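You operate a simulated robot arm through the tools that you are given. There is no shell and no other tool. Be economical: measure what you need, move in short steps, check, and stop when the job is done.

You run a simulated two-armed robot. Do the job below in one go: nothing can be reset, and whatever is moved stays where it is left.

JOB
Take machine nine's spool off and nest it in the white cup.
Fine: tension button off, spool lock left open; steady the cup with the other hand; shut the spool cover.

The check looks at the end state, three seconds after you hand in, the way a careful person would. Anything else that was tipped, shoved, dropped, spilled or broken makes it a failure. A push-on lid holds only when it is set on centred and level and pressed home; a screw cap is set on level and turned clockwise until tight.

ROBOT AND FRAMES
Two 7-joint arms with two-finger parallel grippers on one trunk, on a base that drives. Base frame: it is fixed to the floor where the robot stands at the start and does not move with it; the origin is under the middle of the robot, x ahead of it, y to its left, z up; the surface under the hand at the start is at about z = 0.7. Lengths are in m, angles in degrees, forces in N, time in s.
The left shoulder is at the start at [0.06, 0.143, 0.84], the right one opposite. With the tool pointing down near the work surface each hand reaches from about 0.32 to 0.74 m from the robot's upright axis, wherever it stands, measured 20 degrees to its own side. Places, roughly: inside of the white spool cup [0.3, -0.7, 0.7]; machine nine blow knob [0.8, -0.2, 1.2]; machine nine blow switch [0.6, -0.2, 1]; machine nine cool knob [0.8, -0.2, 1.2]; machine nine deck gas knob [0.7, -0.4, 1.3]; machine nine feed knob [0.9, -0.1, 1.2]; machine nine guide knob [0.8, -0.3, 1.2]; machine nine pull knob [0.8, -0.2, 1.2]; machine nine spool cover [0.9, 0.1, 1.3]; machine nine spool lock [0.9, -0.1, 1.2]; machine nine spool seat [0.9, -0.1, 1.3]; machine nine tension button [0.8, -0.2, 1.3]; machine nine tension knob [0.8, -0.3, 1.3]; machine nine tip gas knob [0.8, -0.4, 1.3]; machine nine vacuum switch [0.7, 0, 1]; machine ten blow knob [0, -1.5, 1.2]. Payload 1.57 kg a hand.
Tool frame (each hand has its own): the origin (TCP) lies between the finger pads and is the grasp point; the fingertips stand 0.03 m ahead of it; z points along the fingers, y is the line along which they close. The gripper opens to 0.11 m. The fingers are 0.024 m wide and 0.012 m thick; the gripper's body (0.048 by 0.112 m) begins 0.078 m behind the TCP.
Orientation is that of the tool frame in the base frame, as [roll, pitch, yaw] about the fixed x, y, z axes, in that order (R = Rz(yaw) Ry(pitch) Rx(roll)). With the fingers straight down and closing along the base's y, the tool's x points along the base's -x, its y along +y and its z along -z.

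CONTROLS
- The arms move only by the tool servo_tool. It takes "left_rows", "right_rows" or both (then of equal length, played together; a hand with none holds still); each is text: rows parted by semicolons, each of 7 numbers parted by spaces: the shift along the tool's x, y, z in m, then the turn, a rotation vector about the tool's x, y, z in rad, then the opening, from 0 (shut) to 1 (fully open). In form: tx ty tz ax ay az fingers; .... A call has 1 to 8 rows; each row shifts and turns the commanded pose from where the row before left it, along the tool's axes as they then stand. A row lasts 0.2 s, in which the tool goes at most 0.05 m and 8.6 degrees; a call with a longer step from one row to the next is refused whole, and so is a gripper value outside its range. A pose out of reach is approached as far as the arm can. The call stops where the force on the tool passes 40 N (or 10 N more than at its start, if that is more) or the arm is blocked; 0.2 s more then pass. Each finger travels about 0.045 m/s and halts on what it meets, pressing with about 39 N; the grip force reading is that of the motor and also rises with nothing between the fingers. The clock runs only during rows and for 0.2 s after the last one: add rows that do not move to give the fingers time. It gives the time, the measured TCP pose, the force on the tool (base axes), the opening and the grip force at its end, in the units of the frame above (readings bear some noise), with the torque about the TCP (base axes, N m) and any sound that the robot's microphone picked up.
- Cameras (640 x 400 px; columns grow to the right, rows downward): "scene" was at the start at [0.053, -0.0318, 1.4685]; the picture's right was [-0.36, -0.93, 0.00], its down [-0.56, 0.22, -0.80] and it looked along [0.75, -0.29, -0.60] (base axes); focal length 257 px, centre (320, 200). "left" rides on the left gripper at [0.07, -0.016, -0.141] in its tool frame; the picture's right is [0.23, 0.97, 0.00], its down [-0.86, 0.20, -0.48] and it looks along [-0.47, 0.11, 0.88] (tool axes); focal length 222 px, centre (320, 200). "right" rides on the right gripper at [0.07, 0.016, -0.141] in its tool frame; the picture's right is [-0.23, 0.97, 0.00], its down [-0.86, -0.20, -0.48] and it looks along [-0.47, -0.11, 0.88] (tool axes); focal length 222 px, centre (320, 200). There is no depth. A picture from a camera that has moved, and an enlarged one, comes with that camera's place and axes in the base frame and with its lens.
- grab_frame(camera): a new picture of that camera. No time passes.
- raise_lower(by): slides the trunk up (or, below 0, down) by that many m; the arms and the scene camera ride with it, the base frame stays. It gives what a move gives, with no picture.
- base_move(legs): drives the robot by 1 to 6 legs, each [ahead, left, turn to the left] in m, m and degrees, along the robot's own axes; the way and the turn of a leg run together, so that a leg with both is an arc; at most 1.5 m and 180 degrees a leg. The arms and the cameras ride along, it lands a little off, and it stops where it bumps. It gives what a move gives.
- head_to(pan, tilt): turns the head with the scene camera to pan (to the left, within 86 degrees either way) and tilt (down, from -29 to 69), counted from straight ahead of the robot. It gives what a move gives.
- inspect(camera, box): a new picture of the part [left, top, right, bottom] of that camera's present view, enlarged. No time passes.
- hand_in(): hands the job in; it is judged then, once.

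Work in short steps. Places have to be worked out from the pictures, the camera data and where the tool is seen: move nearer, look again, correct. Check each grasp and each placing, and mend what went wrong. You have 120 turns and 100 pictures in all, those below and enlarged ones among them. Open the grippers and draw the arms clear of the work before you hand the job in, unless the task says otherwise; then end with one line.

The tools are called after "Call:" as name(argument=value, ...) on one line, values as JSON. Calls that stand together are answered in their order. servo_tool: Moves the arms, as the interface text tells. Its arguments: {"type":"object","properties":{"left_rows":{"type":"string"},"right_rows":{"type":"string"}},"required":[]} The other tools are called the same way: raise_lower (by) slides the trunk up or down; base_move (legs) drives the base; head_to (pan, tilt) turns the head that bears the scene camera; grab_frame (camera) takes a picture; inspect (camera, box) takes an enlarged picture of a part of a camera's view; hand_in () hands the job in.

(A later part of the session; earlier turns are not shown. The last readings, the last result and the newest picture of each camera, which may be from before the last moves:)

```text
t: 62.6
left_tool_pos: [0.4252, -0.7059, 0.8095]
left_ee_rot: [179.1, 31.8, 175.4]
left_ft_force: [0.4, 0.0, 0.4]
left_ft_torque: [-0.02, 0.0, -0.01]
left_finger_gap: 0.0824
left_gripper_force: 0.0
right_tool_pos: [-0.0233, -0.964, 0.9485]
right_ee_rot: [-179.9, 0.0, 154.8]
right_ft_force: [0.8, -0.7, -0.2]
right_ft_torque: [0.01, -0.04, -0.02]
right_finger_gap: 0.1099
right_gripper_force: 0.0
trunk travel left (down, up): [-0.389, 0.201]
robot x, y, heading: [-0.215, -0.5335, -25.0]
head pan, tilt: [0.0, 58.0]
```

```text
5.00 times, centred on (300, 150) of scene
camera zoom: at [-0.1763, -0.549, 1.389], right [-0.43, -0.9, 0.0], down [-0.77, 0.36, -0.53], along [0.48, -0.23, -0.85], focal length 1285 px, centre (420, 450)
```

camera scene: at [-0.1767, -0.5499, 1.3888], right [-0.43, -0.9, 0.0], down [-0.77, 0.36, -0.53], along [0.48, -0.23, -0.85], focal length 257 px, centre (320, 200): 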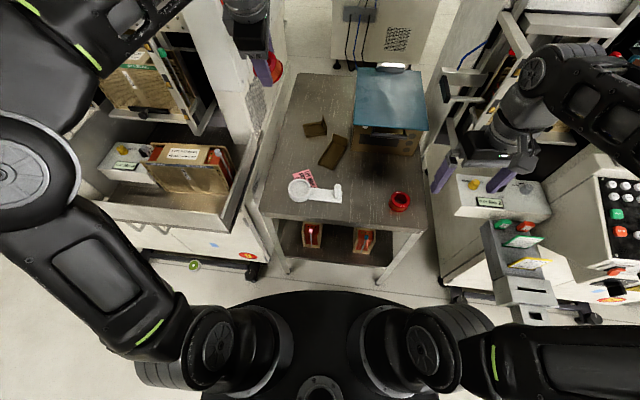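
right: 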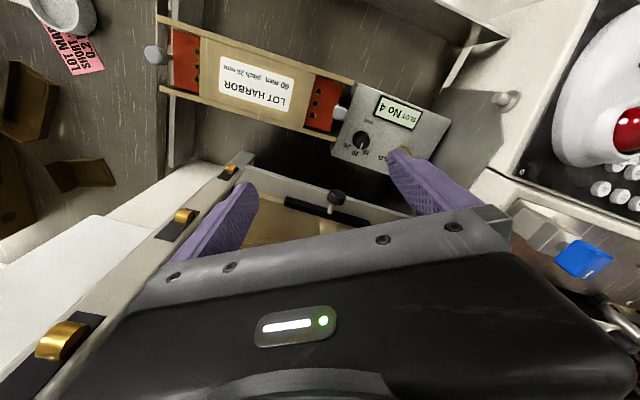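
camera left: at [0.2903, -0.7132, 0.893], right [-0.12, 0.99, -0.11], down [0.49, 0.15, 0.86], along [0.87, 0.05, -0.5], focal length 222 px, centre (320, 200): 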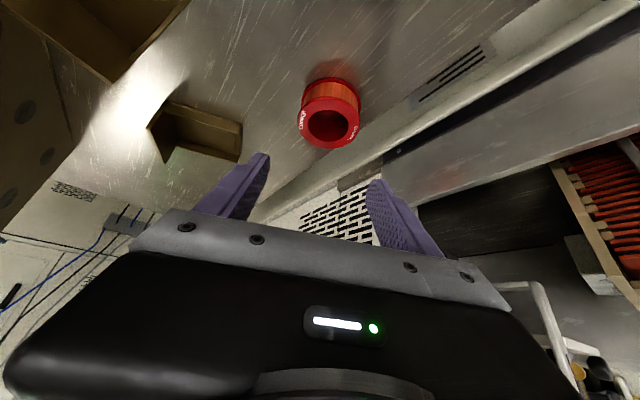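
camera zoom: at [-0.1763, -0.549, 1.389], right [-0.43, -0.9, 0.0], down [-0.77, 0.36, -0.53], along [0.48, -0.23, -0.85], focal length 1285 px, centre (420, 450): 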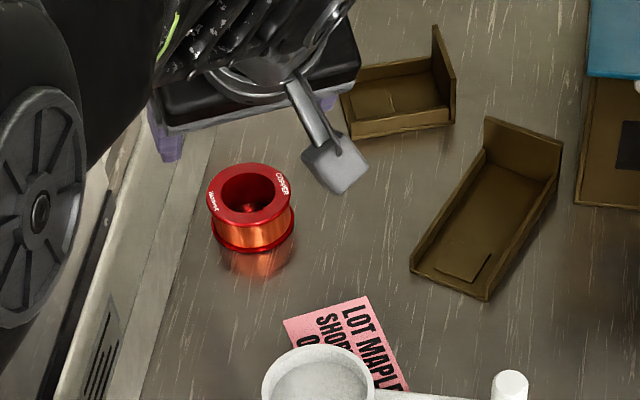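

Spool stands cleanly on the table at ≈[0.436,-0.707]; I tilted the wrong way, so I rotate the hand back to vertical now and centre above it.

Call:
servo_tool(left_rows="0 0 -0.01 0 0.139 0 0.75; 0 0 -0.01 0 0.139 0 0.75; 0 0 0 0 0.139 0 0.75; 0 0 0 0.016 0.138 0 0.75; -0.009 -0.001 0 0 0 0 0.75; 0 0 0 0 0 0 0.75")

Call:
grab_frame(camera="left")

```text
t: 64.0
left_tool_pos: [0.4256, -0.7079, 0.8251]
left_ee_rot: [-179.8, -0.1, 175.7]
left_ft_force: [0.0, 0.1, 0.3]
left_ft_torque: [0.02, 0.0, -0.01]
left_finger_gap: 0.0827
left_gripper_force: 0.1
right_tool_pos: [-0.0234, -0.9632, 0.948]
right_ee_rot: [180.0, -0.1, 154.8]
right_ft_force: [1.2, -0.5, 0.4]
right_ft_torque: [0.02, -0.02, 0.04]
right_finger_gap: 0.11
right_gripper_force: 0.1
trunk travel left (down, up): [-0.389, 0.201]
robot x, y, heading: [-0.2102, -0.5305, -25.1]
head pan, tilt: [0.0, 58.0]
```

```text
38 pictures are left
camera left: at [0.3549, -0.7175, 0.9681], right [-0.15, 0.99, 0.0], down [0.87, 0.14, 0.48], along [0.47, 0.07, -0.88], focal length 222 px, centre (320, 200)
```

left: 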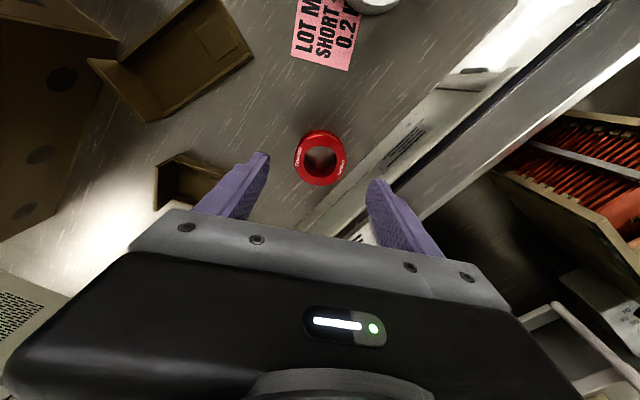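

Spool top centre at ≈[0.430,-0.707]. I centre on it and descend so the tips overlap only the upper ~1 cm.

Call:
servo_tool(left_rows="-0.0045 0.001 0.03 0 0 0 0.75; 0 0 0.03 0 0 0 0.75; 0 0 0.019 0 0 0 0.75; 0 0 0 0 0 0 0.75")

Call:
inspect(camera="left", box=[220, 110, 420, 235])

Call:
inspect(camera="scene", box=[270, 120, 334, 160])

```text
t: 65.0
left_tool_pos: [0.4312, -0.7094, 0.7474]
left_ee_rot: [-179.8, -0.1, 175.7]
left_ft_force: [-0.4, -0.3, -0.8]
left_ft_torque: [0.02, 0.01, 0.02]
left_finger_gap: 0.0828
left_gripper_force: 0.1
right_tool_pos: [-0.0225, -0.9625, 0.9495]
right_ee_rot: [180.0, -0.1, 154.8]
right_ft_force: [-0.9, -0.6, 0.5]
right_ft_torque: [0.01, -0.01, 0.02]
right_finger_gap: 0.1097
right_gripper_force: 0.0
trunk travel left (down, up): [-0.389, 0.201]
robot x, y, heading: [-0.2127, -0.5297, -25.2]
head pan, tilt: [0.0, 58.0]
```

```text
3.20 times, centred on (320, 172) of left
camera zoom: at [0.3608, -0.7187, 0.8898], right [-0.15, 0.99, 0.0], down [0.87, 0.14, 0.48], along [0.47, 0.07, -0.88], focal length 711 px, centre (320, 288)
```

zoom: 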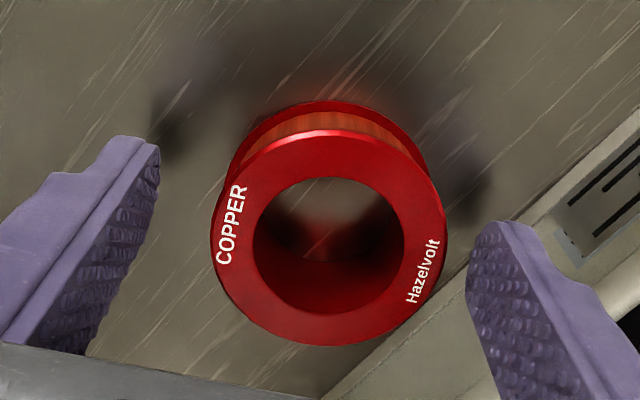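

```text
10.00 times, centred on (302, 140) of scene
camera zoom: at [-0.1758, -0.5487, 1.389], right [-0.43, -0.9, 0.0], down [-0.77, 0.36, -0.53], along [0.48, -0.23, -0.85], focal length 2570 px, centre (500, 800)
```

zoom: 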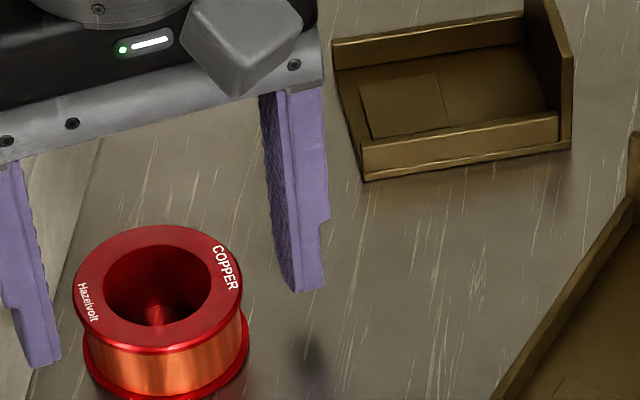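

Geometry checks; the spool is ~4 mm farther in x. I shift and close on its upper rim.

Call:
servo_tool(left_rows="-0.004 0.001 0.001 0 0 0 0.75; 0 0 0 0 0 0 0.6; 0 0 0 0 0 0 0.45; 0 0 0 0 0 0 0.4; 0 0 0 0 0 0 0.4; 0 0 0 0 0 0 0.4")

Call:
inspect(camera="scene", box=[270, 120, 334, 160])

```text
t: 66.4
left_tool_pos: [0.4354, -0.7082, 0.7444]
left_ee_rot: [-179.8, -0.1, 175.8]
left_ft_force: [0.1, -0.4, 0.7]
left_ft_torque: [0.05, 0.02, 0.0]
left_finger_gap: 0.0568
left_gripper_force: 39.4
right_tool_pos: [-0.0226, -0.9645, 0.95]
right_ee_rot: [180.0, 0.1, 154.9]
right_ft_force: [0.3, -0.3, -0.3]
right_ft_torque: [0.02, -0.01, 0.01]
right_finger_gap: 0.11
right_gripper_force: 0.0
trunk travel left (down, up): [-0.389, 0.201]
robot x, y, heading: [-0.2101, -0.5296, -25.2]
head pan, tilt: [0.0, 58.0]
```

```text
10.00 times, centred on (302, 140) of scene
camera zoom: at [-0.176, -0.5488, 1.389], right [-0.43, -0.9, 0.0], down [-0.77, 0.36, -0.53], along [0.48, -0.23, -0.85], focal length 2570 px, centre (500, 800)
```

zoom: 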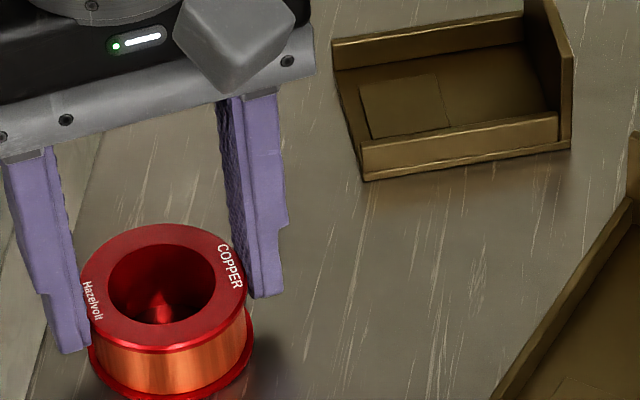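

Spool is held by its upper rim. I lift it 12 cm and bring the right hand over the handle post.

Call:
servo_tool(left_rows="0 0 -0.02 0 0 0 0.4; 0 0 -0.04 0 0 0 0.4; 0 0 -0.04 0 0 0 0.4; 0 0 -0.02 0 0 0 0.4; 0 0 0 0 0 0 0.4; 0 0 0 0 0 0 0.4", right_rows="-0.02 0.04 0 0 0 0 0.6; -0.02 0.04 0 0 0 0 0.6; -0.02 0.04 0 0 0 0 0.6; -0.02 0.04 0 0 0 0 0.6; -0.02 0.04 0 0 0 0 0.6; -0.02 0.04 0 0 0 0 0.6")

Call:
servo_tool(right_rows="0 0 0.03 0 0 -0.14 0.6; 0 0 0.03 0 0 -0.14 0.6; 0 0 0 0 0 -0.14 0.6; 0 0 0 0 0 -0.14 0.6; 0 0 0 0 0 -0.14 0.6; 0 0 0 0 0 -0.14 0.6; 0 0 0 0 0 -0.14 0.6")

Call:
grab_frame(camera="right")

Call:
grab_frame(camera="scene")

```text
t: 67.8
left_tool_pos: [0.435, -0.7055, 0.8353]
left_ee_rot: [-180.0, -0.2, 175.8]
left_ft_force: [0.6, -0.1, -0.2]
left_ft_torque: [-0.01, 0.0, 0.0]
left_finger_gap: 0.0571
left_gripper_force: 39.0
left hand out of reach, approached as far as the arm can: row 3, 4
right_tool_pos: [0.1893, -0.7982, 0.9498]
right_ee_rot: [180.0, 0.0, 154.9]
right_ft_force: [0.7, 0.1, -0.3]
right_ft_torque: [-0.01, 0.0, -0.01]
right_finger_gap: 0.0659
right_gripper_force: 0.0
trunk travel left (down, up): [-0.389, 0.201]
robot x, y, heading: [-0.2108, -0.5296, -25.3]
head pan, tilt: [0.0, 58.0]
```

```text
t: 69.4
left_tool_pos: [0.4342, -0.7056, 0.835]
left_ee_rot: [-179.9, -0.1, 175.8]
left_ft_force: [0.5, 1.0, -1.2]
left_ft_torque: [-0.01, -0.01, 0.01]
left_finger_gap: 0.057
left_gripper_force: 38.9
right_tool_pos: [0.1885, -0.7986, 0.888]
right_ee_rot: [179.9, 0.1, -148.9]
right_ft_force: [0.0, 0.5, 0.4]
right_ft_torque: [0.01, 0.05, -0.02]
right_finger_gap: 0.0662
right_gripper_force: 0.0
trunk travel left (down, up): [-0.389, 0.201]
robot x, y, heading: [-0.2106, -0.5294, -25.2]
head pan, tilt: [0.0, 58.0]
```

```text
34 pictures are left
camera right: at [0.1207, -0.8193, 1.0307], right [-0.31, 0.95, 0.0], down [0.84, 0.27, 0.48], along [0.46, 0.15, -0.88], focal length 222 px, centre (320, 200)
```

right: 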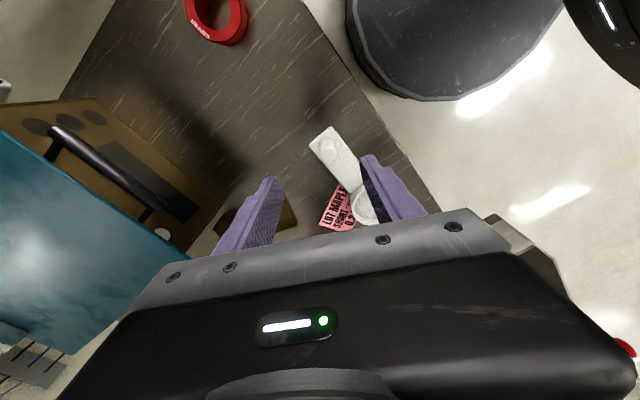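

```text
33 pictures are left
camera scene: at [-0.1758, -0.5487, 1.3889], right [-0.43, -0.9, 0.0], down [-0.77, 0.36, -0.53], along [0.48, -0.23, -0.85], focal length 257 px, centre (320, 200)
```

scene: 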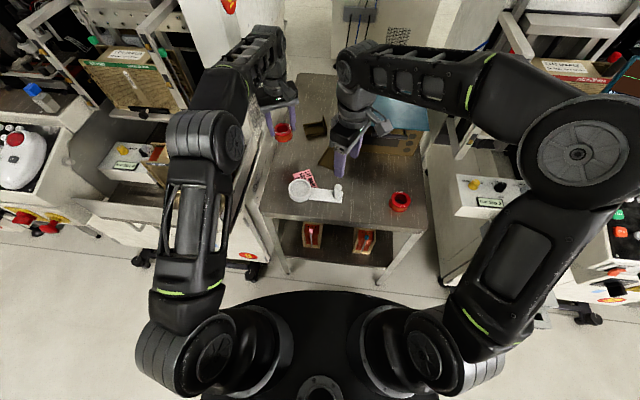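

I enlarge the right-hand view to locate the post and dish accurately.

Call:
inspect(camera="right", box=[290, 110, 418, 240])

Call:
inspect(camera="scene", box=[280, 160, 360, 210])

```text
3.08 times, centred on (354, 175) of right
camera zoom: at [0.1207, -0.8193, 1.0307], right [-0.31, 0.95, 0.0], down [0.84, 0.27, 0.48], along [0.46, 0.15, -0.88], focal length 684 px, centre (215, 277)
```

zoom: 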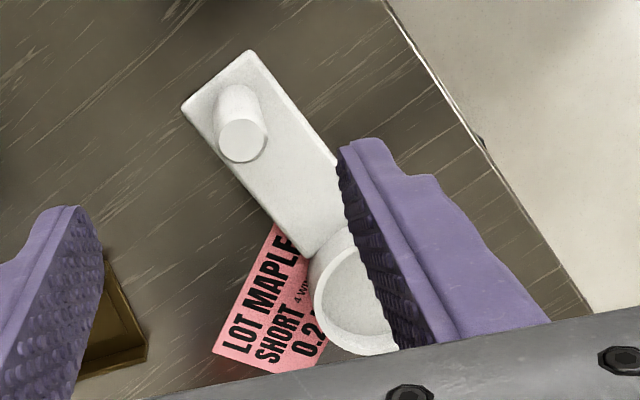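

```text
8.00 times, centred on (320, 185) of scene
camera zoom: at [-0.1758, -0.5487, 1.3889], right [-0.43, -0.9, 0.0], down [-0.77, 0.36, -0.53], along [0.48, -0.23, -0.85], focal length 2056 px, centre (320, 320)
```

zoom: 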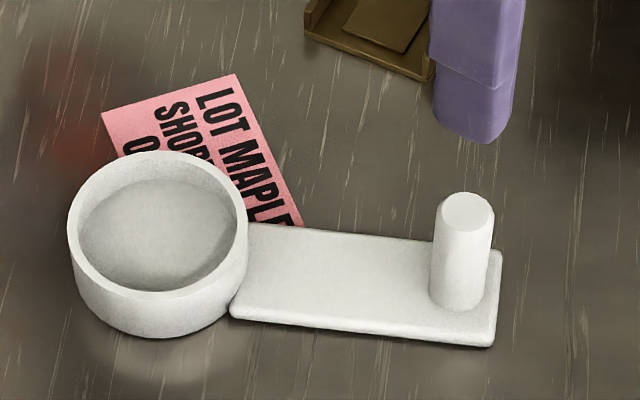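

Post: top ≈[0.195,-0.783,0.770], 20 mm thick. Dish centre ≈[0.265,-0.688]. I lower the right hand over the post and close gently.

Call:
servo_tool(right_rows="-0.0137 0.01 0.02 0 0 0 0.5; 0 0 0.035 0 0 0 0.5; 0 0 0.035 0 0 0 0.5; 0 0 0.03 0 0 0 0.5; 0 0 0 0 0 0 0.5")

Call:
inspect(camera="right", box=[240, 90, 440, 215])

```text
t: 70.6
left_tool_pos: [0.4348, -0.7058, 0.8361]
left_ee_rot: [-179.8, -0.1, 175.8]
left_ft_force: [0.7, -0.2, -0.8]
left_ft_torque: [0.0, 0.03, 0.0]
left_finger_gap: 0.0573
left_gripper_force: 38.9
right_tool_pos: [0.1937, -0.7825, 0.7679]
right_ee_rot: [-179.9, 0.0, -149.0]
right_ft_force: [0.1, -0.3, -0.5]
right_ft_torque: [0.03, 0.0, -0.01]
right_finger_gap: 0.0548
right_gripper_force: 0.1
trunk travel left (down, up): [-0.389, 0.201]
robot x, y, heading: [-0.2091, -0.5295, -25.4]
head pan, tilt: [0.0, 58.0]
```

```text
3.20 times, centred on (340, 152) of right
camera zoom: at [0.1269, -0.8034, 0.9099], right [-0.31, 0.95, 0.0], down [0.84, 0.27, 0.48], along [0.46, 0.15, -0.88], focal length 711 px, centre (256, 352)
```

zoom: 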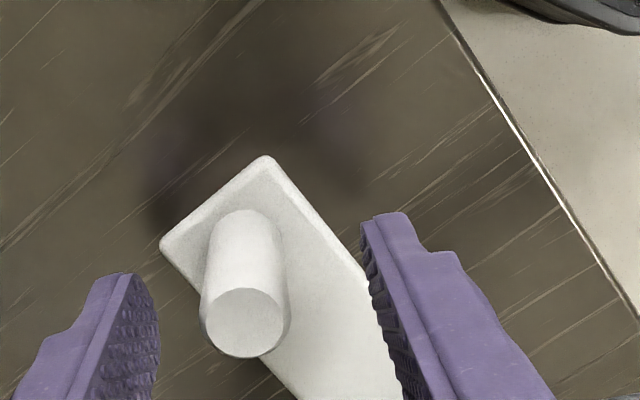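

Post is well between the fingers (3 mm off). I shift and close on it.

Call:
servo_tool(right_rows="0 -0.003 0 0 0 0 0.4; 0 0 0 0 0 0 0.25; 0 0 0 0 0 0 0.17; 0 0 0 0 0 0 0.15; 0 0 0 0 0 0 0.15")

Call:
inspect(camera="scene", box=[280, 160, 360, 210])

```text
t: 71.8
left_tool_pos: [0.4354, -0.7058, 0.8346]
left_ee_rot: [-179.9, -0.1, 175.8]
left_ft_force: [-0.3, 0.7, 0.3]
left_ft_torque: [0.03, -0.01, -0.03]
left_finger_gap: 0.0568
left_gripper_force: 38.9
right_tool_pos: [0.1961, -0.7843, 0.7685]
right_ee_rot: [-180.0, 0.0, -149.2]
right_ft_force: [-0.2, -0.5, -0.9]
right_ft_torque: [0.03, 0.01, -0.02]
right_finger_gap: 0.0203
right_gripper_force: 34.0
trunk travel left (down, up): [-0.389, 0.201]
robot x, y, heading: [-0.2146, -0.5352, -25.0]
head pan, tilt: [0.0, 58.0]
```

```text
8.00 times, centred on (320, 185) of scene
camera zoom: at [-0.1758, -0.5487, 1.3889], right [-0.43, -0.9, 0.0], down [-0.77, 0.36, -0.53], along [0.48, -0.23, -0.85], focal length 2056 px, centre (320, 320)
```

zoom: 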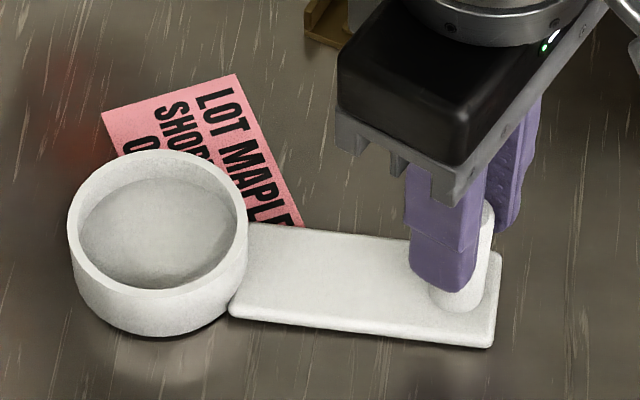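

The cup is steady in the right grip. For more clearance between the two hand bodies I re-grip the post turned a further 24°.

Call:
servo_tool(right_rows="0 0 0 0 0 0 0.35; 0 0 0 0 0 0 0.4; 0 0 0 0 0 -0.14 0.4; 0 0 0 0 0 -0.14 0.4; 0 0 0 0 0 -0.14 0.4; 0 0 0 0 0 0 0.2; 0 0 0 0 0 0 0.15; 0 0 0 0 0 0 0.15")

Call:
servo_tool(left_rows="0.035 0.001 0 0 0 0 0.4; 0.035 0.001 0 0 0 0 0.4; 0.035 0.001 0 0 0 0 0.4; 0.02 0.001 0 0 0 0 0.4")

Call:
grab_frame(camera="scene")

Call:
grab_frame(camera="left")

```text
t: 73.6
left_tool_pos: [0.4343, -0.7068, 0.8343]
left_ee_rot: [-179.7, -0.2, 175.8]
left_ft_force: [-0.1, 0.5, 0.2]
left_ft_torque: [0.03, 0.03, 0.02]
left_finger_gap: 0.0573
left_gripper_force: 39.7
right_tool_pos: [0.1953, -0.7847, 0.7689]
right_ee_rot: [-180.0, 0.0, -125.0]
right_ft_force: [-0.3, 0.2, -0.4]
right_ft_torque: [-0.02, -0.01, 0.02]
right_finger_gap: 0.0201
right_gripper_force: 26.3
trunk travel left (down, up): [-0.389, 0.201]
robot x, y, heading: [-0.2108, -0.5343, -25.3]
head pan, tilt: [0.0, 58.0]
```

```text
t: 74.6
left_tool_pos: [0.3096, -0.6924, 0.8358]
left_ee_rot: [-179.8, 0.0, 175.7]
left_ft_force: [0.1, 0.5, -0.2]
left_ft_torque: [0.02, -0.02, -0.01]
left_finger_gap: 0.0571
left_gripper_force: 39.2
right_tool_pos: [0.1958, -0.7852, 0.7687]
right_ee_rot: [180.0, 0.0, -125.0]
right_ft_force: [-0.2, -0.3, 0.1]
right_ft_torque: [0.0, -0.01, 0.01]
right_finger_gap: 0.0204
right_gripper_force: 34.0
trunk travel left (down, up): [-0.389, 0.201]
robot x, y, heading: [-0.2127, -0.5335, -25.3]
head pan, tilt: [0.0, 58.0]
```

```text
28 pictures are left
camera scene: at [-0.1761, -0.5486, 1.3889], right [-0.43, -0.9, 0.0], down [-0.77, 0.36, -0.53], along [0.48, -0.23, -0.85], focal length 257 px, centre (320, 200)
```

scene: 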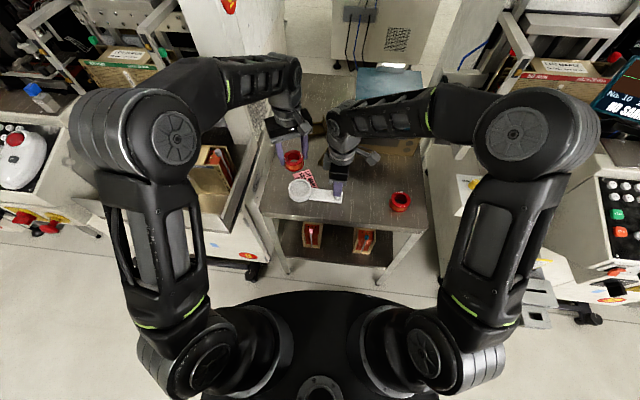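

```text
27 pictures are left
camera left: at [0.2391, -0.7024, 0.9781], right [-0.15, 0.99, 0.0], down [0.87, 0.14, 0.48], along [0.47, 0.07, -0.88], focal length 222 px, centre (320, 200)
```

left: 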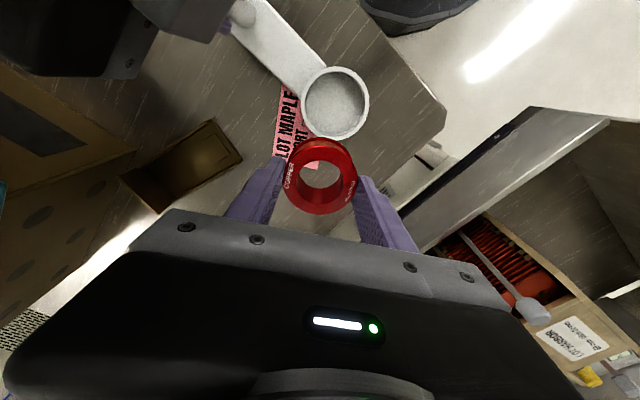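

Dish from the left camera ≈[0.257,-0.683]. I move to just above it and take a close measurement.

Call:
servo_tool(left_rows="0.025 0.005 0 0 0 0 0.4; 0.022 0.003 0.01 0 0 0 0.4; 0 0 0 0 0 0 0.4")

Call:
inspect(camera="left", box=[240, 90, 400, 220])

Call:
inspect(camera="scene", box=[265, 145, 345, 210])

```text
t: 75.4
left_tool_pos: [0.2629, -0.6826, 0.8256]
left_ee_rot: [-179.9, -0.1, 175.9]
left_ft_force: [0.8, 0.1, -0.7]
left_ft_torque: [0.01, -0.02, -0.01]
left_finger_gap: 0.0571
left_gripper_force: 38.3
right_tool_pos: [0.1952, -0.7842, 0.7696]
right_ee_rot: [-180.0, 0.0, -125.0]
right_ft_force: [0.8, 0.3, 0.3]
right_ft_torque: [0.0, -0.01, 0.02]
right_finger_gap: 0.0204
right_gripper_force: 34.1
trunk travel left (down, up): [-0.389, 0.201]
robot x, y, heading: [-0.2099, -0.5311, -25.2]
head pan, tilt: [0.0, 58.0]
```

```text
3.08 times, centred on (320, 155) of left
camera zoom: at [0.1931, -0.692, 0.9683], right [-0.15, 0.99, 0.0], down [0.87, 0.14, 0.48], along [0.47, 0.07, -0.88], focal length 684 px, centre (320, 338)
```

zoom: 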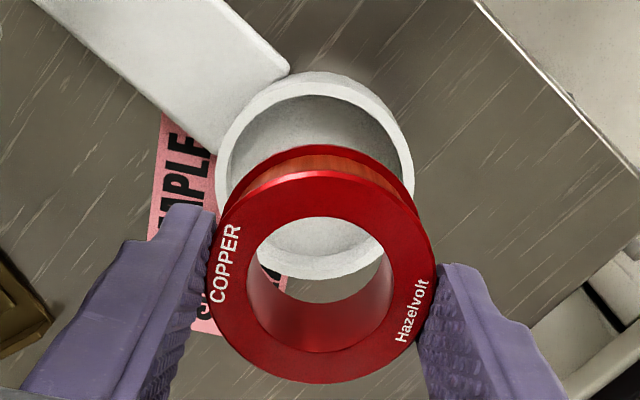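

```text
6.15 times, centred on (305, 178) of scene
camera zoom: at [-0.1758, -0.5487, 1.3889], right [-0.43, -0.9, 0.0], down [-0.77, 0.36, -0.53], along [0.48, -0.23, -0.85], focal length 1582 px, centre (412, 338)
```

zoom: 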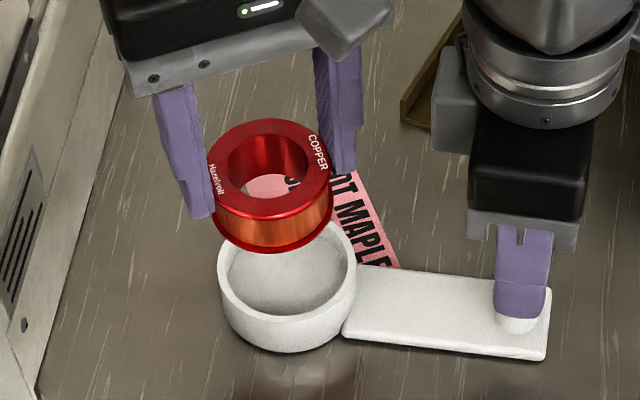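

Dish centre ≈[0.2605,-0.6835], spool centre ≈[0.263,-0.6805]. I correct by 3 mm and descend to just above the rim.

Call:
servo_tool(left_rows="0.0022 -0.003 0.01 0 0 0 0.4; 0 0 0.015 0 0 0 0.4; 0 0 0.015 0 0 0 0.4; 0 0 0 0 0 0 0.4")

Call:
inspect(camera="left", box=[240, 90, 400, 220])

Call:
inspect(camera="scene", box=[280, 165, 330, 205])

```text
t: 76.4
left_tool_pos: [0.2599, -0.6837, 0.783]
left_ee_rot: [-179.9, -0.2, 175.8]
left_ft_force: [-0.7, 0.8, -0.8]
left_ft_torque: [-0.03, 0.01, 0.01]
left_finger_gap: 0.0572
left_gripper_force: 38.7
right_tool_pos: [0.1954, -0.7848, 0.7703]
right_ee_rot: [180.0, -0.1, -124.9]
right_ft_force: [0.1, -0.1, 0.3]
right_ft_torque: [0.0, -0.05, 0.02]
right_finger_gap: 0.0206
right_gripper_force: 33.8
trunk travel left (down, up): [-0.389, 0.201]
robot x, y, heading: [-0.2153, -0.5314, -25.4]
head pan, tilt: [0.0, 58.0]
```

```text
3.08 times, centred on (320, 155) of left
camera zoom: at [0.1896, -0.6947, 0.9261], right [-0.15, 0.99, 0.0], down [0.87, 0.14, 0.48], along [0.47, 0.07, -0.88], focal length 684 px, centre (320, 338)
```

zoom: 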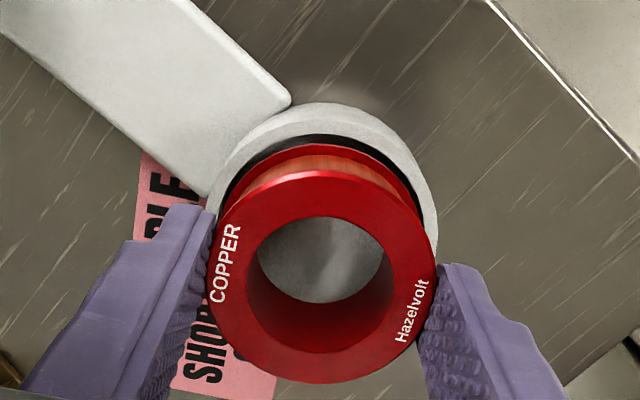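

```text
10.00 times, centred on (305, 185) of scene
camera zoom: at [-0.1758, -0.5487, 1.3889], right [-0.43, -0.9, 0.0], down [-0.77, 0.36, -0.53], along [0.48, -0.23, -0.85], focal length 2570 px, centre (470, 350)
```

zoom: 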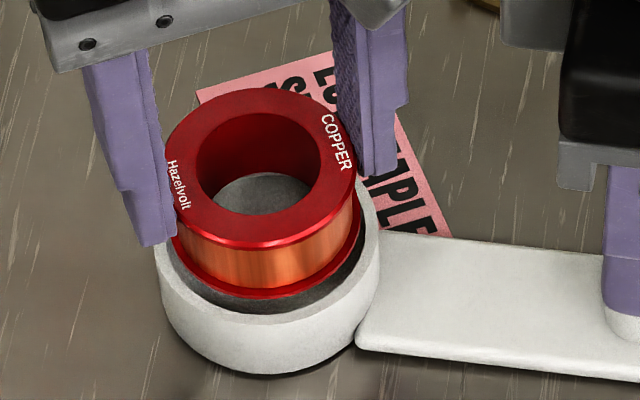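

Spool is centred over the dish within ~1 mm. I lower it 2.2 cm slowly into the cup, watching force.

Call:
servo_tool(left_rows="0 0 0.006 0 0 0 0.4; 0 0 0.006 0 0 0 0.4; 0 0 0.005 0 0 0 0.4; 0 0 0.004 0 0 0 0.4; 0 0 0 0 0 0 0.4")

Call:
inspect(camera="scene", box=[280, 165, 330, 205])

```text
t: 77.6
left_tool_pos: [0.2601, -0.6835, 0.7659]
left_ee_rot: [-179.9, -0.3, 175.8]
left_ft_force: [0.2, 0.0, -0.5]
left_ft_torque: [-0.01, 0.01, 0.01]
left_finger_gap: 0.0572
left_gripper_force: 38.7
right_tool_pos: [0.1947, -0.7848, 0.7694]
right_ee_rot: [-180.0, 0.0, -125.0]
right_ft_force: [0.3, -0.6, -0.2]
right_ft_torque: [-0.02, -0.02, -0.03]
right_finger_gap: 0.0202
right_gripper_force: 34.1
trunk travel left (down, up): [-0.389, 0.201]
robot x, y, heading: [-0.2115, -0.5313, -25.1]
head pan, tilt: [0.0, 58.0]
```

```text
10.00 times, centred on (305, 185) of scene
camera zoom: at [-0.1758, -0.5487, 1.3889], right [-0.43, -0.9, 0.0], down [-0.77, 0.36, -0.53], along [0.48, -0.23, -0.85], focal length 2570 px, centre (470, 350)
```

zoom: 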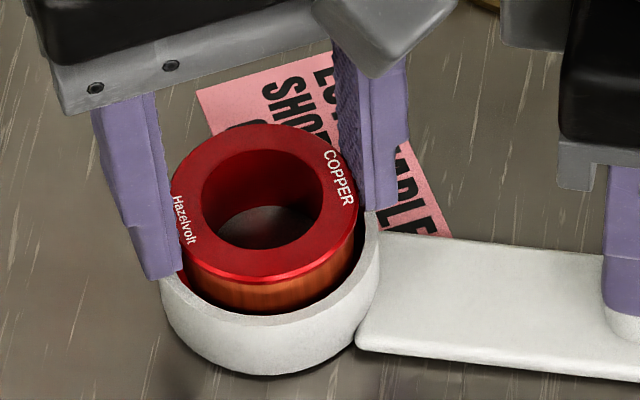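

The spool is inside the rim with clearance. I lower 6 mm more, then open to let it settle.

Call:
servo_tool(left_rows="0 0 0.003 0 0 0 0.4; 0 0 0.003 0 0 0 0.4; 0 0 0 0 0 0 0.52; 0 0 0 0 0 0 0.62; 0 0 0 0 0 0 0.68; 0 0 0 0 0 0 0.7")

Call:
inspect(camera="scene", box=[280, 165, 330, 205])

```text
t: 79.0
left_tool_pos: [0.2616, -0.6827, 0.7592]
left_ee_rot: [180.0, 0.2, 175.8]
left_ft_force: [1.6, 12.1, 23.6]
left_ft_torque: [-0.46, 0.02, -0.13]
left_finger_gap: 0.0662
left_gripper_force: 0.0
right_tool_pos: [0.1936, -0.7838, 0.7697]
right_ee_rot: [-179.8, -0.1, -125.1]
right_ft_force: [-1.3, -7.7, -0.7]
right_ft_torque: [0.12, -0.32, -0.21]
right_finger_gap: 0.0203
right_gripper_force: 33.5
trunk travel left (down, up): [-0.389, 0.201]
robot x, y, heading: [-0.2146, -0.5325, -25.0]
head pan, tilt: [0.0, 58.0]
```

```text
10.00 times, centred on (305, 185) of scene
camera zoom: at [-0.1775, -0.5478, 1.3892], right [-0.43, -0.9, 0.0], down [-0.77, 0.36, -0.53], along [0.48, -0.23, -0.85], focal length 2570 px, centre (470, 350)
```

zoom: 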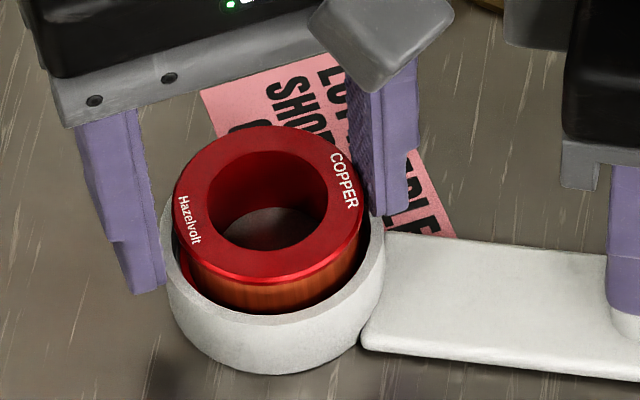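

Left tips press on something (24 N). I raise the hand slightly, finish opening and lift clear, then look.

Call:
servo_tool(left_rows="0 0 -0.004 0 0 0 0.68; 0 0 -0.004 0 0 0 0.75; 0 0 -0.004 0 0 0 0.8; 0 0 -0.03 0 0 0 0.8; 0 0 -0.03 0 0 0 0.8")

Call:
inspect(camera="scene", box=[280, 165, 330, 205])

Call:
inspect(camera="left", box=[240, 90, 400, 220])

```text
t: 80.2
left_tool_pos: [0.2611, -0.6861, 0.8301]
left_ee_rot: [-180.0, 0.0, 175.9]
left_ft_force: [0.4, -0.4, -0.5]
left_ft_torque: [0.0, 0.0, -0.01]
left_finger_gap: 0.0878
left_gripper_force: 0.0
right_tool_pos: [0.1961, -0.7838, 0.7689]
right_ee_rot: [179.9, 0.1, -125.0]
right_ft_force: [-0.7, 0.8, 4.4]
right_ft_torque: [0.32, -0.29, 0.03]
right_finger_gap: 0.0199
right_gripper_force: 34.4
trunk travel left (down, up): [-0.389, 0.201]
robot x, y, heading: [-0.2103, -0.5319, -25.3]
head pan, tilt: [0.0, 58.0]
```

```text
10.00 times, centred on (305, 185) of scene
camera zoom: at [-0.1761, -0.5485, 1.3889], right [-0.43, -0.9, 0.0], down [-0.77, 0.36, -0.53], along [0.48, -0.23, -0.85], focal length 2570 px, centre (470, 350)
```

zoom: 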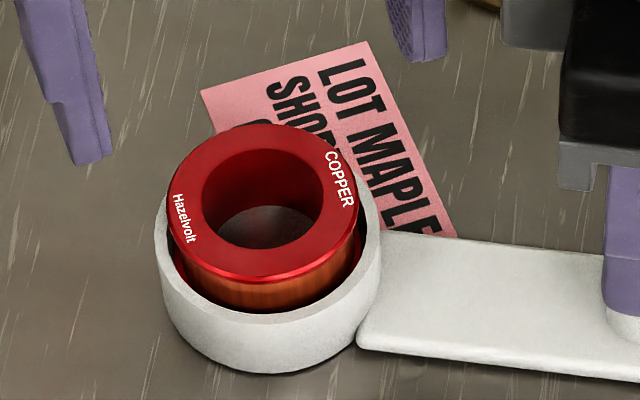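

```text
3.08 times, centred on (320, 155) of left
camera zoom: at [0.19, -0.696, 0.9729], right [-0.15, 0.99, 0.0], down [0.87, 0.14, 0.48], along [0.47, 0.07, -0.88], focal length 684 px, centre (320, 338)
```

zoom: 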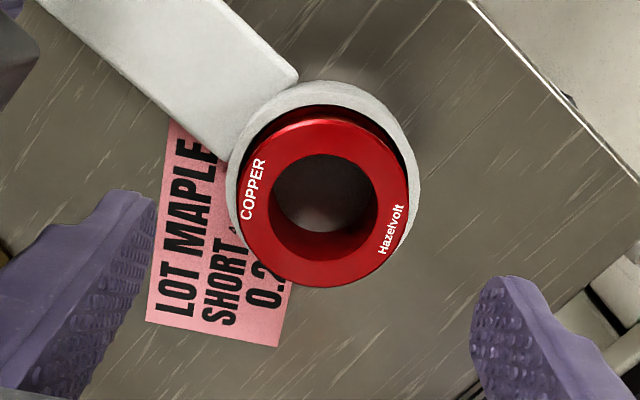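

The spool sits level in the cup. To be sure it is home, I press lightly on its top flange with fingers set 37 mm apart.

Call:
servo_tool(left_rows="-0.001 0.0025 0 0 0 0 0.6; 0 0 0 0 0 0 0.4; 0 0 0 0 0 0 0.335; 0 0 0.02 0 0 0 0.335; 0 0 0.025 0 0 0 0.335; 0 0 0 0 0 0 0.335")

Call:
servo_tool(left_rows="0 0 0.004 0 0 0 0.335; 0 0 0.004 0 0 0 0.335; 0 0 0.003 0 0 0 0.335; 0 0 0.003 0 0 0 0.335; 0 0 0.002 0 0 0 0.335")

```text
t: 81.6
left_tool_pos: [0.2615, -0.6822, 0.7844]
left_ee_rot: [-179.9, 0.0, 175.9]
left_ft_force: [-0.1, -0.4, 0.2]
left_ft_torque: [-0.01, 0.0, -0.01]
left_finger_gap: 0.037
left_gripper_force: 0.1
right_tool_pos: [0.1956, -0.7849, 0.7689]
right_ee_rot: [179.9, 0.1, -125.0]
right_ft_force: [0.3, 0.1, 0.5]
right_ft_torque: [0.06, -0.08, 0.01]
right_finger_gap: 0.0204
right_gripper_force: 33.9
trunk travel left (down, up): [-0.389, 0.201]
robot x, y, heading: [-0.2119, -0.5325, -25.1]
head pan, tilt: [0.0, 58.0]
```

```text
t: 82.7
left_tool_pos: [0.2622, -0.6847, 0.7762]
left_ee_rot: [-179.5, 0.3, 175.7]
left_ft_force: [-1.4, 4.6, 11.8]
left_ft_torque: [0.16, 0.11, -0.03]
left_finger_gap: 0.0377
left_gripper_force: 0.6
right_tool_pos: [0.1954, -0.7858, 0.7688]
right_ee_rot: [-179.9, 0.1, -125.0]
right_ft_force: [-1.7, -1.3, 4.7]
right_ft_torque: [0.24, -0.59, 0.02]
right_finger_gap: 0.0204
right_gripper_force: 33.6
trunk travel left (down, up): [-0.389, 0.201]
robot x, y, heading: [-0.2134, -0.5311, -25.2]
head pan, tilt: [0.0, 58.0]
stopped in row 5 (left hand): the force on the tool passed its limit at 44 N (the readings are from after the stop); the commanded pose is now the measured one
```

Spool top is firm at z≈0.746 under 44 N — seated on the cup floor. I lift the left hand away and release the post with the right, lifting straight up.

Call:
servo_tool(left_rows="0 0 -0.02 0 0 0 0.335; 0 0 -0.03 0 0 0 0.335; 0 0 0 0 0 0 0.335; 0 0 0 0 0 0 0.335; 0 0 0 0 0 0 0.335; 0 0 0 0 0 0 0.335; 0 0 0 0 0 0 0.335", right_rows="0 0 0 0 0 0 0.25; 0 0 0 0 0 0 0.35; 0 0 0 0 0 0 0.45; 0 0 0 0 0 0 0.5; 0 0 -0.03 0 0 0 0.5; 0 0 -0.04 0 0 0 0.5; 0 0 -0.04 0 0 0 0.5")

Call:
inspect(camera="scene", box=[270, 150, 360, 210])

```text
t: 84.2
left_tool_pos: [0.2635, -0.6841, 0.8236]
left_ee_rot: [-179.7, 0.2, 175.7]
left_ft_force: [0.1, 0.7, -0.7]
left_ft_torque: [0.02, -0.02, 0.02]
left_finger_gap: 0.0371
left_gripper_force: 0.1
right_tool_pos: [0.1967, -0.7841, 0.8797]
right_ee_rot: [-179.9, 0.0, -124.9]
right_ft_force: [0.3, 0.0, 0.2]
right_ft_torque: [0.03, -0.01, -0.03]
right_finger_gap: 0.055
right_gripper_force: 0.0
trunk travel left (down, up): [-0.389, 0.201]
robot x, y, heading: [-0.2123, -0.53, -25.1]
head pan, tilt: [0.0, 58.0]
```

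```text
6.67 times, centred on (315, 180) of scene
camera zoom: at [-0.176, -0.5485, 1.3889], right [-0.43, -0.9, 0.0], down [-0.77, 0.36, -0.53], along [0.48, -0.23, -0.85], focal length 1713 px, centre (353, 333)
```

zoom: 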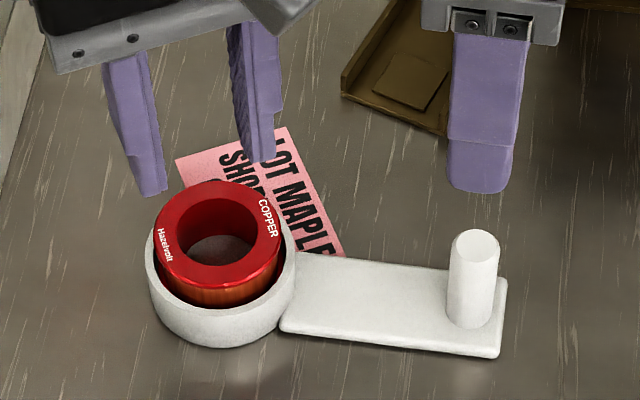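

I check levelness with a tighter view.

Call:
inspect(camera="scene", box=[285, 165, 317, 205])

Call:
inspect(camera="left", box=[270, 90, 380, 200])

```text
10.00 times, centred on (301, 185) of scene
camera zoom: at [-0.176, -0.5485, 1.3889], right [-0.43, -0.9, 0.0], down [-0.77, 0.36, -0.53], along [0.48, -0.23, -0.85], focal length 2570 px, centre (510, 350)
```

zoom: 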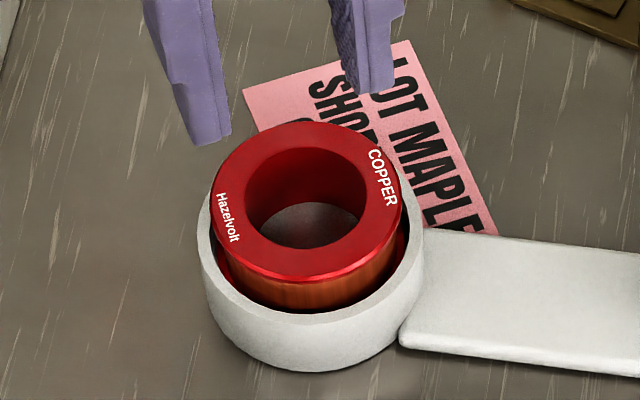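

```text
3.64 times, centred on (325, 145) of left
camera zoom: at [0.1925, -0.693, 0.9669], right [-0.15, 0.99, -0.01], down [0.87, 0.14, 0.48], along [0.47, 0.07, -0.88], focal length 808 px, centre (302, 400)
```

zoom: 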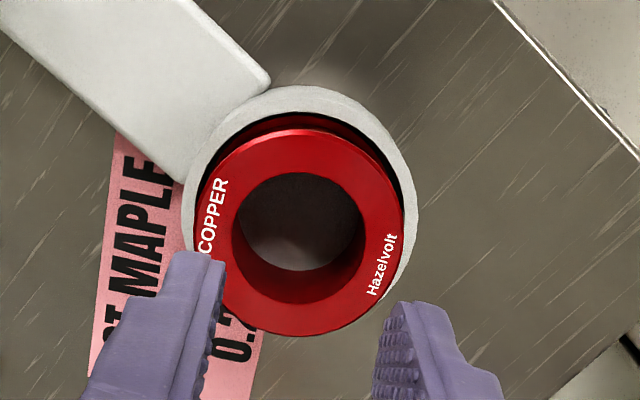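

Spool is nested level in the cup, undisturbed. I fold the right arm back, raise the trunk, then tilt the left hand up for the cover work.

Call:
raise_lower(by=0.2)

Call:
servo_tool(left_rows="0 0 0 0 -0.14 0 0.1; 0 0 0 0 -0.14 0 0; 0 0 0 0 -0.14 0 0; 0 0 -0.02 0 -0.14 0 0; 0 0 -0.03 0 -0.14 0 0; 0 0 -0.03 0 0 0 0", right_rows="0.043 0.013 0 0 0 0 0.3; 0.043 0.013 0 0 0 0 0.2; 0.043 0.013 0 0 0 0 0.2; 0.043 0.013 0 0 0 0 0.2; 0.043 0.013 0 0 0 0 0.2; 0.043 0.013 0 0 0 0 0.2")

```text
t: 86.4
left_tool_pos: [0.2639, -0.6849, 1.0236]
left_ee_rot: [-179.6, 0.3, 175.7]
left_ft_force: [-0.1, -0.6, 0.5]
left_ft_torque: [-0.04, -0.01, -0.03]
left_finger_gap: 0.0369
left_gripper_force: 0.0
right_tool_pos: [0.1964, -0.7847, 1.0804]
right_ee_rot: [179.9, 0.0, -125.0]
right_ft_force: [0.0, 0.1, 0.4]
right_ft_torque: [-0.01, 0.0, 0.0]
right_finger_gap: 0.0549
right_gripper_force: 0.0
trunk travel left (down, up): [-0.589, 0.001]
robot x, y, heading: [-0.2121, -0.5313, -25.0]
head pan, tilt: [0.0, 58.0]
```

```text
t: 87.8
left_tool_pos: [0.2207, -0.6809, 1.0919]
left_ee_rot: [-179.5, 40.4, 176.0]
left_ft_force: [0.0, 0.1, -0.3]
left_ft_torque: [-0.02, 0.01, 0.01]
left_finger_gap: 0.0001
left_gripper_force: 21.2
right_tool_pos: [-0.0159, -0.9503, 1.0817]
right_ee_rot: [-179.9, 0.0, -124.9]
right_ft_force: [-0.2, -0.3, 0.2]
right_ft_torque: [0.0, -0.02, -0.05]
right_finger_gap: 0.0219
right_gripper_force: 0.1
trunk travel left (down, up): [-0.589, 0.001]
robot x, y, heading: [-0.2106, -0.5316, -25.6]
head pan, tilt: [0.0, 58.0]
```

Left hand now pitched ~50° down; raise it to ~z 1.35 before driving back.

Call:
servo_tool(left_rows="-0.029 0 -0.034 0 0 0 0; -0.029 0 -0.034 0 0 0 0; -0.035 0 -0.028 0 0 0 0; -0.035 0 -0.028 0 0 0 0; -0.035 0 -0.028 0 0 0 0; -0.03 0 -0.03 0 0 0 0")

Call:
base_move(legs=[[0, 0, 15], [0, 0.44, 0], [0.1, 0, 5]])

Call:
head_to(pan=8, tilt=25)

Call:
grab_frame(camera="scene")

```text
t: 89.2
left_tool_pos: [0.2439, -0.6837, 1.3585]
left_ee_rot: [-179.5, 40.3, 175.6]
left_ft_force: [0.6, 1.7, 0.3]
left_ft_torque: [-0.09, 0.11, -0.06]
left_finger_gap: 0.0
left_gripper_force: 21.3
right_tool_pos: [-0.0161, -0.9523, 1.0821]
right_ee_rot: [-179.9, 0.1, -125.0]
right_ft_force: [-0.9, -1.3, 0.1]
right_ft_torque: [0.03, -0.05, 0.0]
right_finger_gap: 0.0218
right_gripper_force: 0.0
trunk travel left (down, up): [-0.589, 0.001]
robot x, y, heading: [-0.2111, -0.534, -25.2]
head pan, tilt: [0.0, 58.0]
```

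```text
t: 93.6
left_tool_pos: [0.4461, -0.0829, 1.3563]
left_ee_rot: [-179.6, 40.2, -163.4]
left_ft_force: [1.0, -0.7, 0.0]
left_ft_torque: [0.03, 0.04, 0.0]
left_finger_gap: 0.0001
left_gripper_force: 21.2
right_tool_pos: [0.2945, -0.4269, 1.0819]
right_ee_rot: [180.0, 0.0, -104.5]
right_ft_force: [0.1, -0.3, 0.5]
right_ft_torque: [-0.03, 0.07, 0.05]
right_finger_gap: 0.0218
right_gripper_force: 0.0
trunk travel left (down, up): [-0.589, 0.001]
robot x, y, heading: [-0.0363, -0.1062, -4.4]
head pan, tilt: [0.0, 58.0]
```

```text
t: 94.5
left_tool_pos: [0.4446, -0.0819, 1.3575]
left_ee_rot: [-179.4, 40.3, -163.4]
left_ft_force: [0.4, -0.2, -0.4]
left_ft_torque: [0.02, -0.03, 0.0]
left_finger_gap: 0.0002
left_gripper_force: 21.3
right_tool_pos: [0.2931, -0.4279, 1.0812]
right_ee_rot: [180.0, -0.1, -104.5]
right_ft_force: [0.2, 0.9, -0.5]
right_ft_torque: [-0.04, 0.01, 0.0]
right_finger_gap: 0.0221
right_gripper_force: 0.1
trunk travel left (down, up): [-0.589, 0.001]
robot x, y, heading: [-0.0377, -0.1064, -4.8]
head pan, tilt: [8.0, 25.0]
```

```text
15 pictures are left
camera scene: at [0.0252, -0.0967, 1.6366], right [0.06, -1.0, 0.0], down [-0.42, -0.02, -0.91], along [0.9, 0.05, -0.42], focal length 257 px, centre (320, 200)
```

scene: 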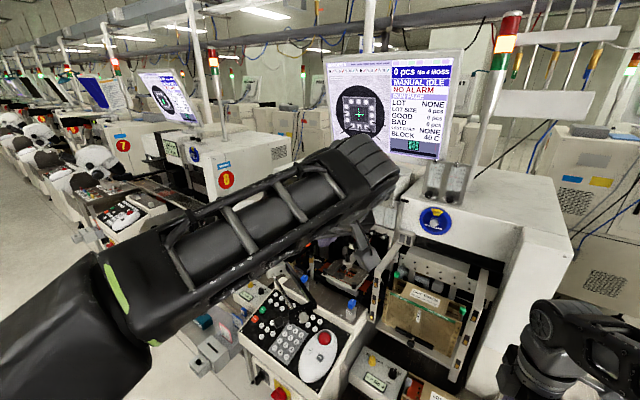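

I drive 0.15 m closer to the machine (console gap still ample) and turn the left hand's yaw to about straight ahead.

Call:
base_move(legs=[[0.15, 0, 0]])

Call:
servo_tool(left_rows="0 0 0 0.0755 0 0.089 0; 0 0 0 0.0755 0 0.089 0; 0 0 0 0.0755 0 0.089 0; -0.026 0.02 -0.031 0 0 0 0; -0.026 0.02 -0.031 0 0 0 0; 0 0.02 0 0 0 0 0")

Call:
grab_frame(camera="left")

```text
t: 95.9
left_tool_pos: [0.591, -0.094, 1.3578]
left_ee_rot: [-179.4, 40.2, -163.5]
left_ft_force: [0.6, -0.6, -0.9]
left_ft_torque: [0.0, -0.01, 0.03]
left_finger_gap: 0.0
left_gripper_force: 21.4
right_tool_pos: [0.4396, -0.4387, 1.0819]
right_ee_rot: [179.9, 0.0, -104.4]
right_ft_force: [0.8, 0.0, -0.1]
right_ft_torque: [0.01, 0.04, -0.02]
right_finger_gap: 0.0219
right_gripper_force: 0.0
trunk travel left (down, up): [-0.589, 0.001]
robot x, y, heading: [0.1069, -0.116, -4.8]
head pan, tilt: [8.0, 25.0]
```

```text
t: 97.3
left_tool_pos: [0.5913, -0.0423, 1.4351]
left_ee_rot: [-179.6, 40.0, 176.0]
left_ft_force: [0.2, 1.9, 0.1]
left_ft_torque: [-0.1, 0.03, -0.08]
left_finger_gap: 0.0003
left_gripper_force: 21.7
left hand out of reach, approached as far as the arm can: row 5, 6
right_tool_pos: [0.4386, -0.4365, 1.0831]
right_ee_rot: [-180.0, -0.2, -104.4]
right_ft_force: [-0.5, 0.2, 0.5]
right_ft_torque: [-0.05, -0.05, -0.01]
right_finger_gap: 0.0219
right_gripper_force: 0.0
trunk travel left (down, up): [-0.589, 0.001]
robot x, y, heading: [0.1058, -0.1162, -4.7]
head pan, tilt: [8.0, 25.0]
```

```text
14 pictures are left
camera left: at [0.4462, -0.0473, 1.4985], right [-0.1, 0.98, -0.15], down [0.36, 0.18, 0.92], along [0.93, 0.04, -0.37], focal length 222 px, centre (320, 200)
```

left: 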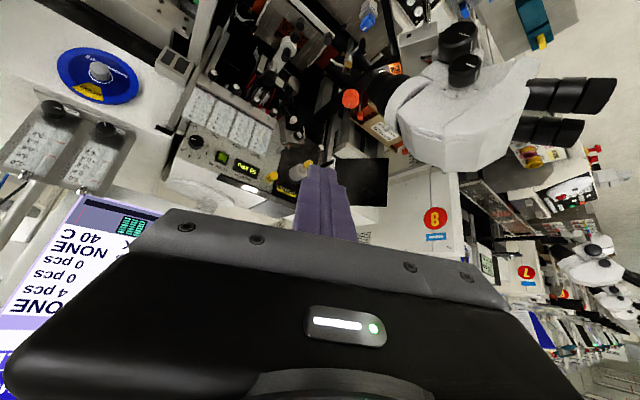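

The panel is visible ahead; I enlarge to locate its corners.

Call:
inspect(camera="left", box=[280, 130, 420, 215])

```text
4.57 times, centred on (350, 172) of left
camera zoom: at [0.4462, -0.0473, 1.4985], right [-0.1, 0.98, -0.15], down [0.36, 0.18, 0.92], along [0.93, 0.04, -0.37], focal length 1015 px, centre (183, 326)
```

zoom: 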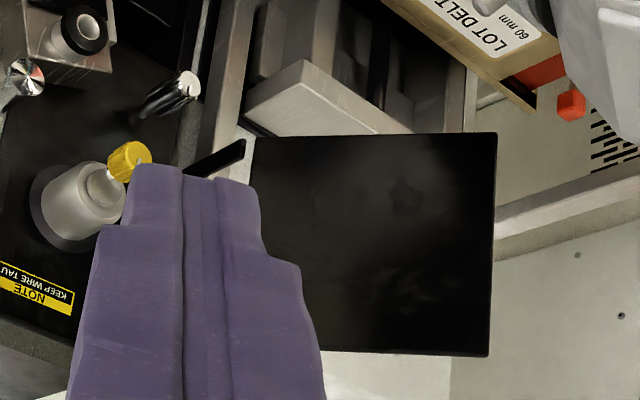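

Free top corner confirmed at ≈[0.846,0.102,1.328], bottom z≈1.214. I move the base 5 cm closer, flatten the hand to ~30° down, and bring it to a start point for hooking over the panel's top edge.

Call:
base_move(legs=[[0.05, 0, 0]])

Call:
servo_tool(left_rows="0 0 0 0 -0.117 0 0; 0 0 0 0 -0.117 0 0; 0 0 0 0 -0.117 0 0; -0.0069 0.0264 0.0279 0 0 0 0; -0.0069 0.0264 0.0279 0 0 0 0; -0.0069 0.0264 0.0279 0 0 0 0; -0.0069 0.0264 0.0279 0 0 0 0")

```text
t: 98.2
left_tool_pos: [0.6159, -0.0355, 1.4323]
left_ee_rot: [-179.8, 40.0, 176.2]
left_ft_force: [0.8, 0.5, -0.1]
left_ft_torque: [0.0, 0.01, -0.03]
left_finger_gap: 0.0002
left_gripper_force: 21.1
right_tool_pos: [0.463, -0.4322, 1.0811]
right_ee_rot: [179.9, -0.1, -104.2]
right_ft_force: [1.4, -0.9, -0.5]
right_ft_torque: [0.0, 0.05, 0.0]
right_finger_gap: 0.0219
right_gripper_force: 0.0
trunk travel left (down, up): [-0.589, 0.001]
robot x, y, heading: [0.1236, -0.1091, -4.1]
head pan, tilt: [8.0, 25.0]
stopped in leg 1: the robot was blocked; the commanded pose is now the measured one
```

```text
t: 99.8
left_tool_pos: [0.7348, 0.0602, 1.4036]
left_ee_rot: [-179.8, 60.1, 176.5]
left_ft_force: [0.0, -0.2, -0.7]
left_ft_torque: [0.01, -0.02, -0.02]
left_finger_gap: 0.0002
left_gripper_force: 21.0
right_tool_pos: [0.4617, -0.4326, 1.0828]
right_ee_rot: [180.0, 0.0, -104.2]
right_ft_force: [0.0, -0.4, -0.9]
right_ft_torque: [-0.03, 0.01, 0.03]
right_finger_gap: 0.022
right_gripper_force: 0.1
trunk travel left (down, up): [-0.589, 0.001]
robot x, y, heading: [0.1291, -0.1095, -4.2]
head pan, tilt: [8.0, 25.0]
```

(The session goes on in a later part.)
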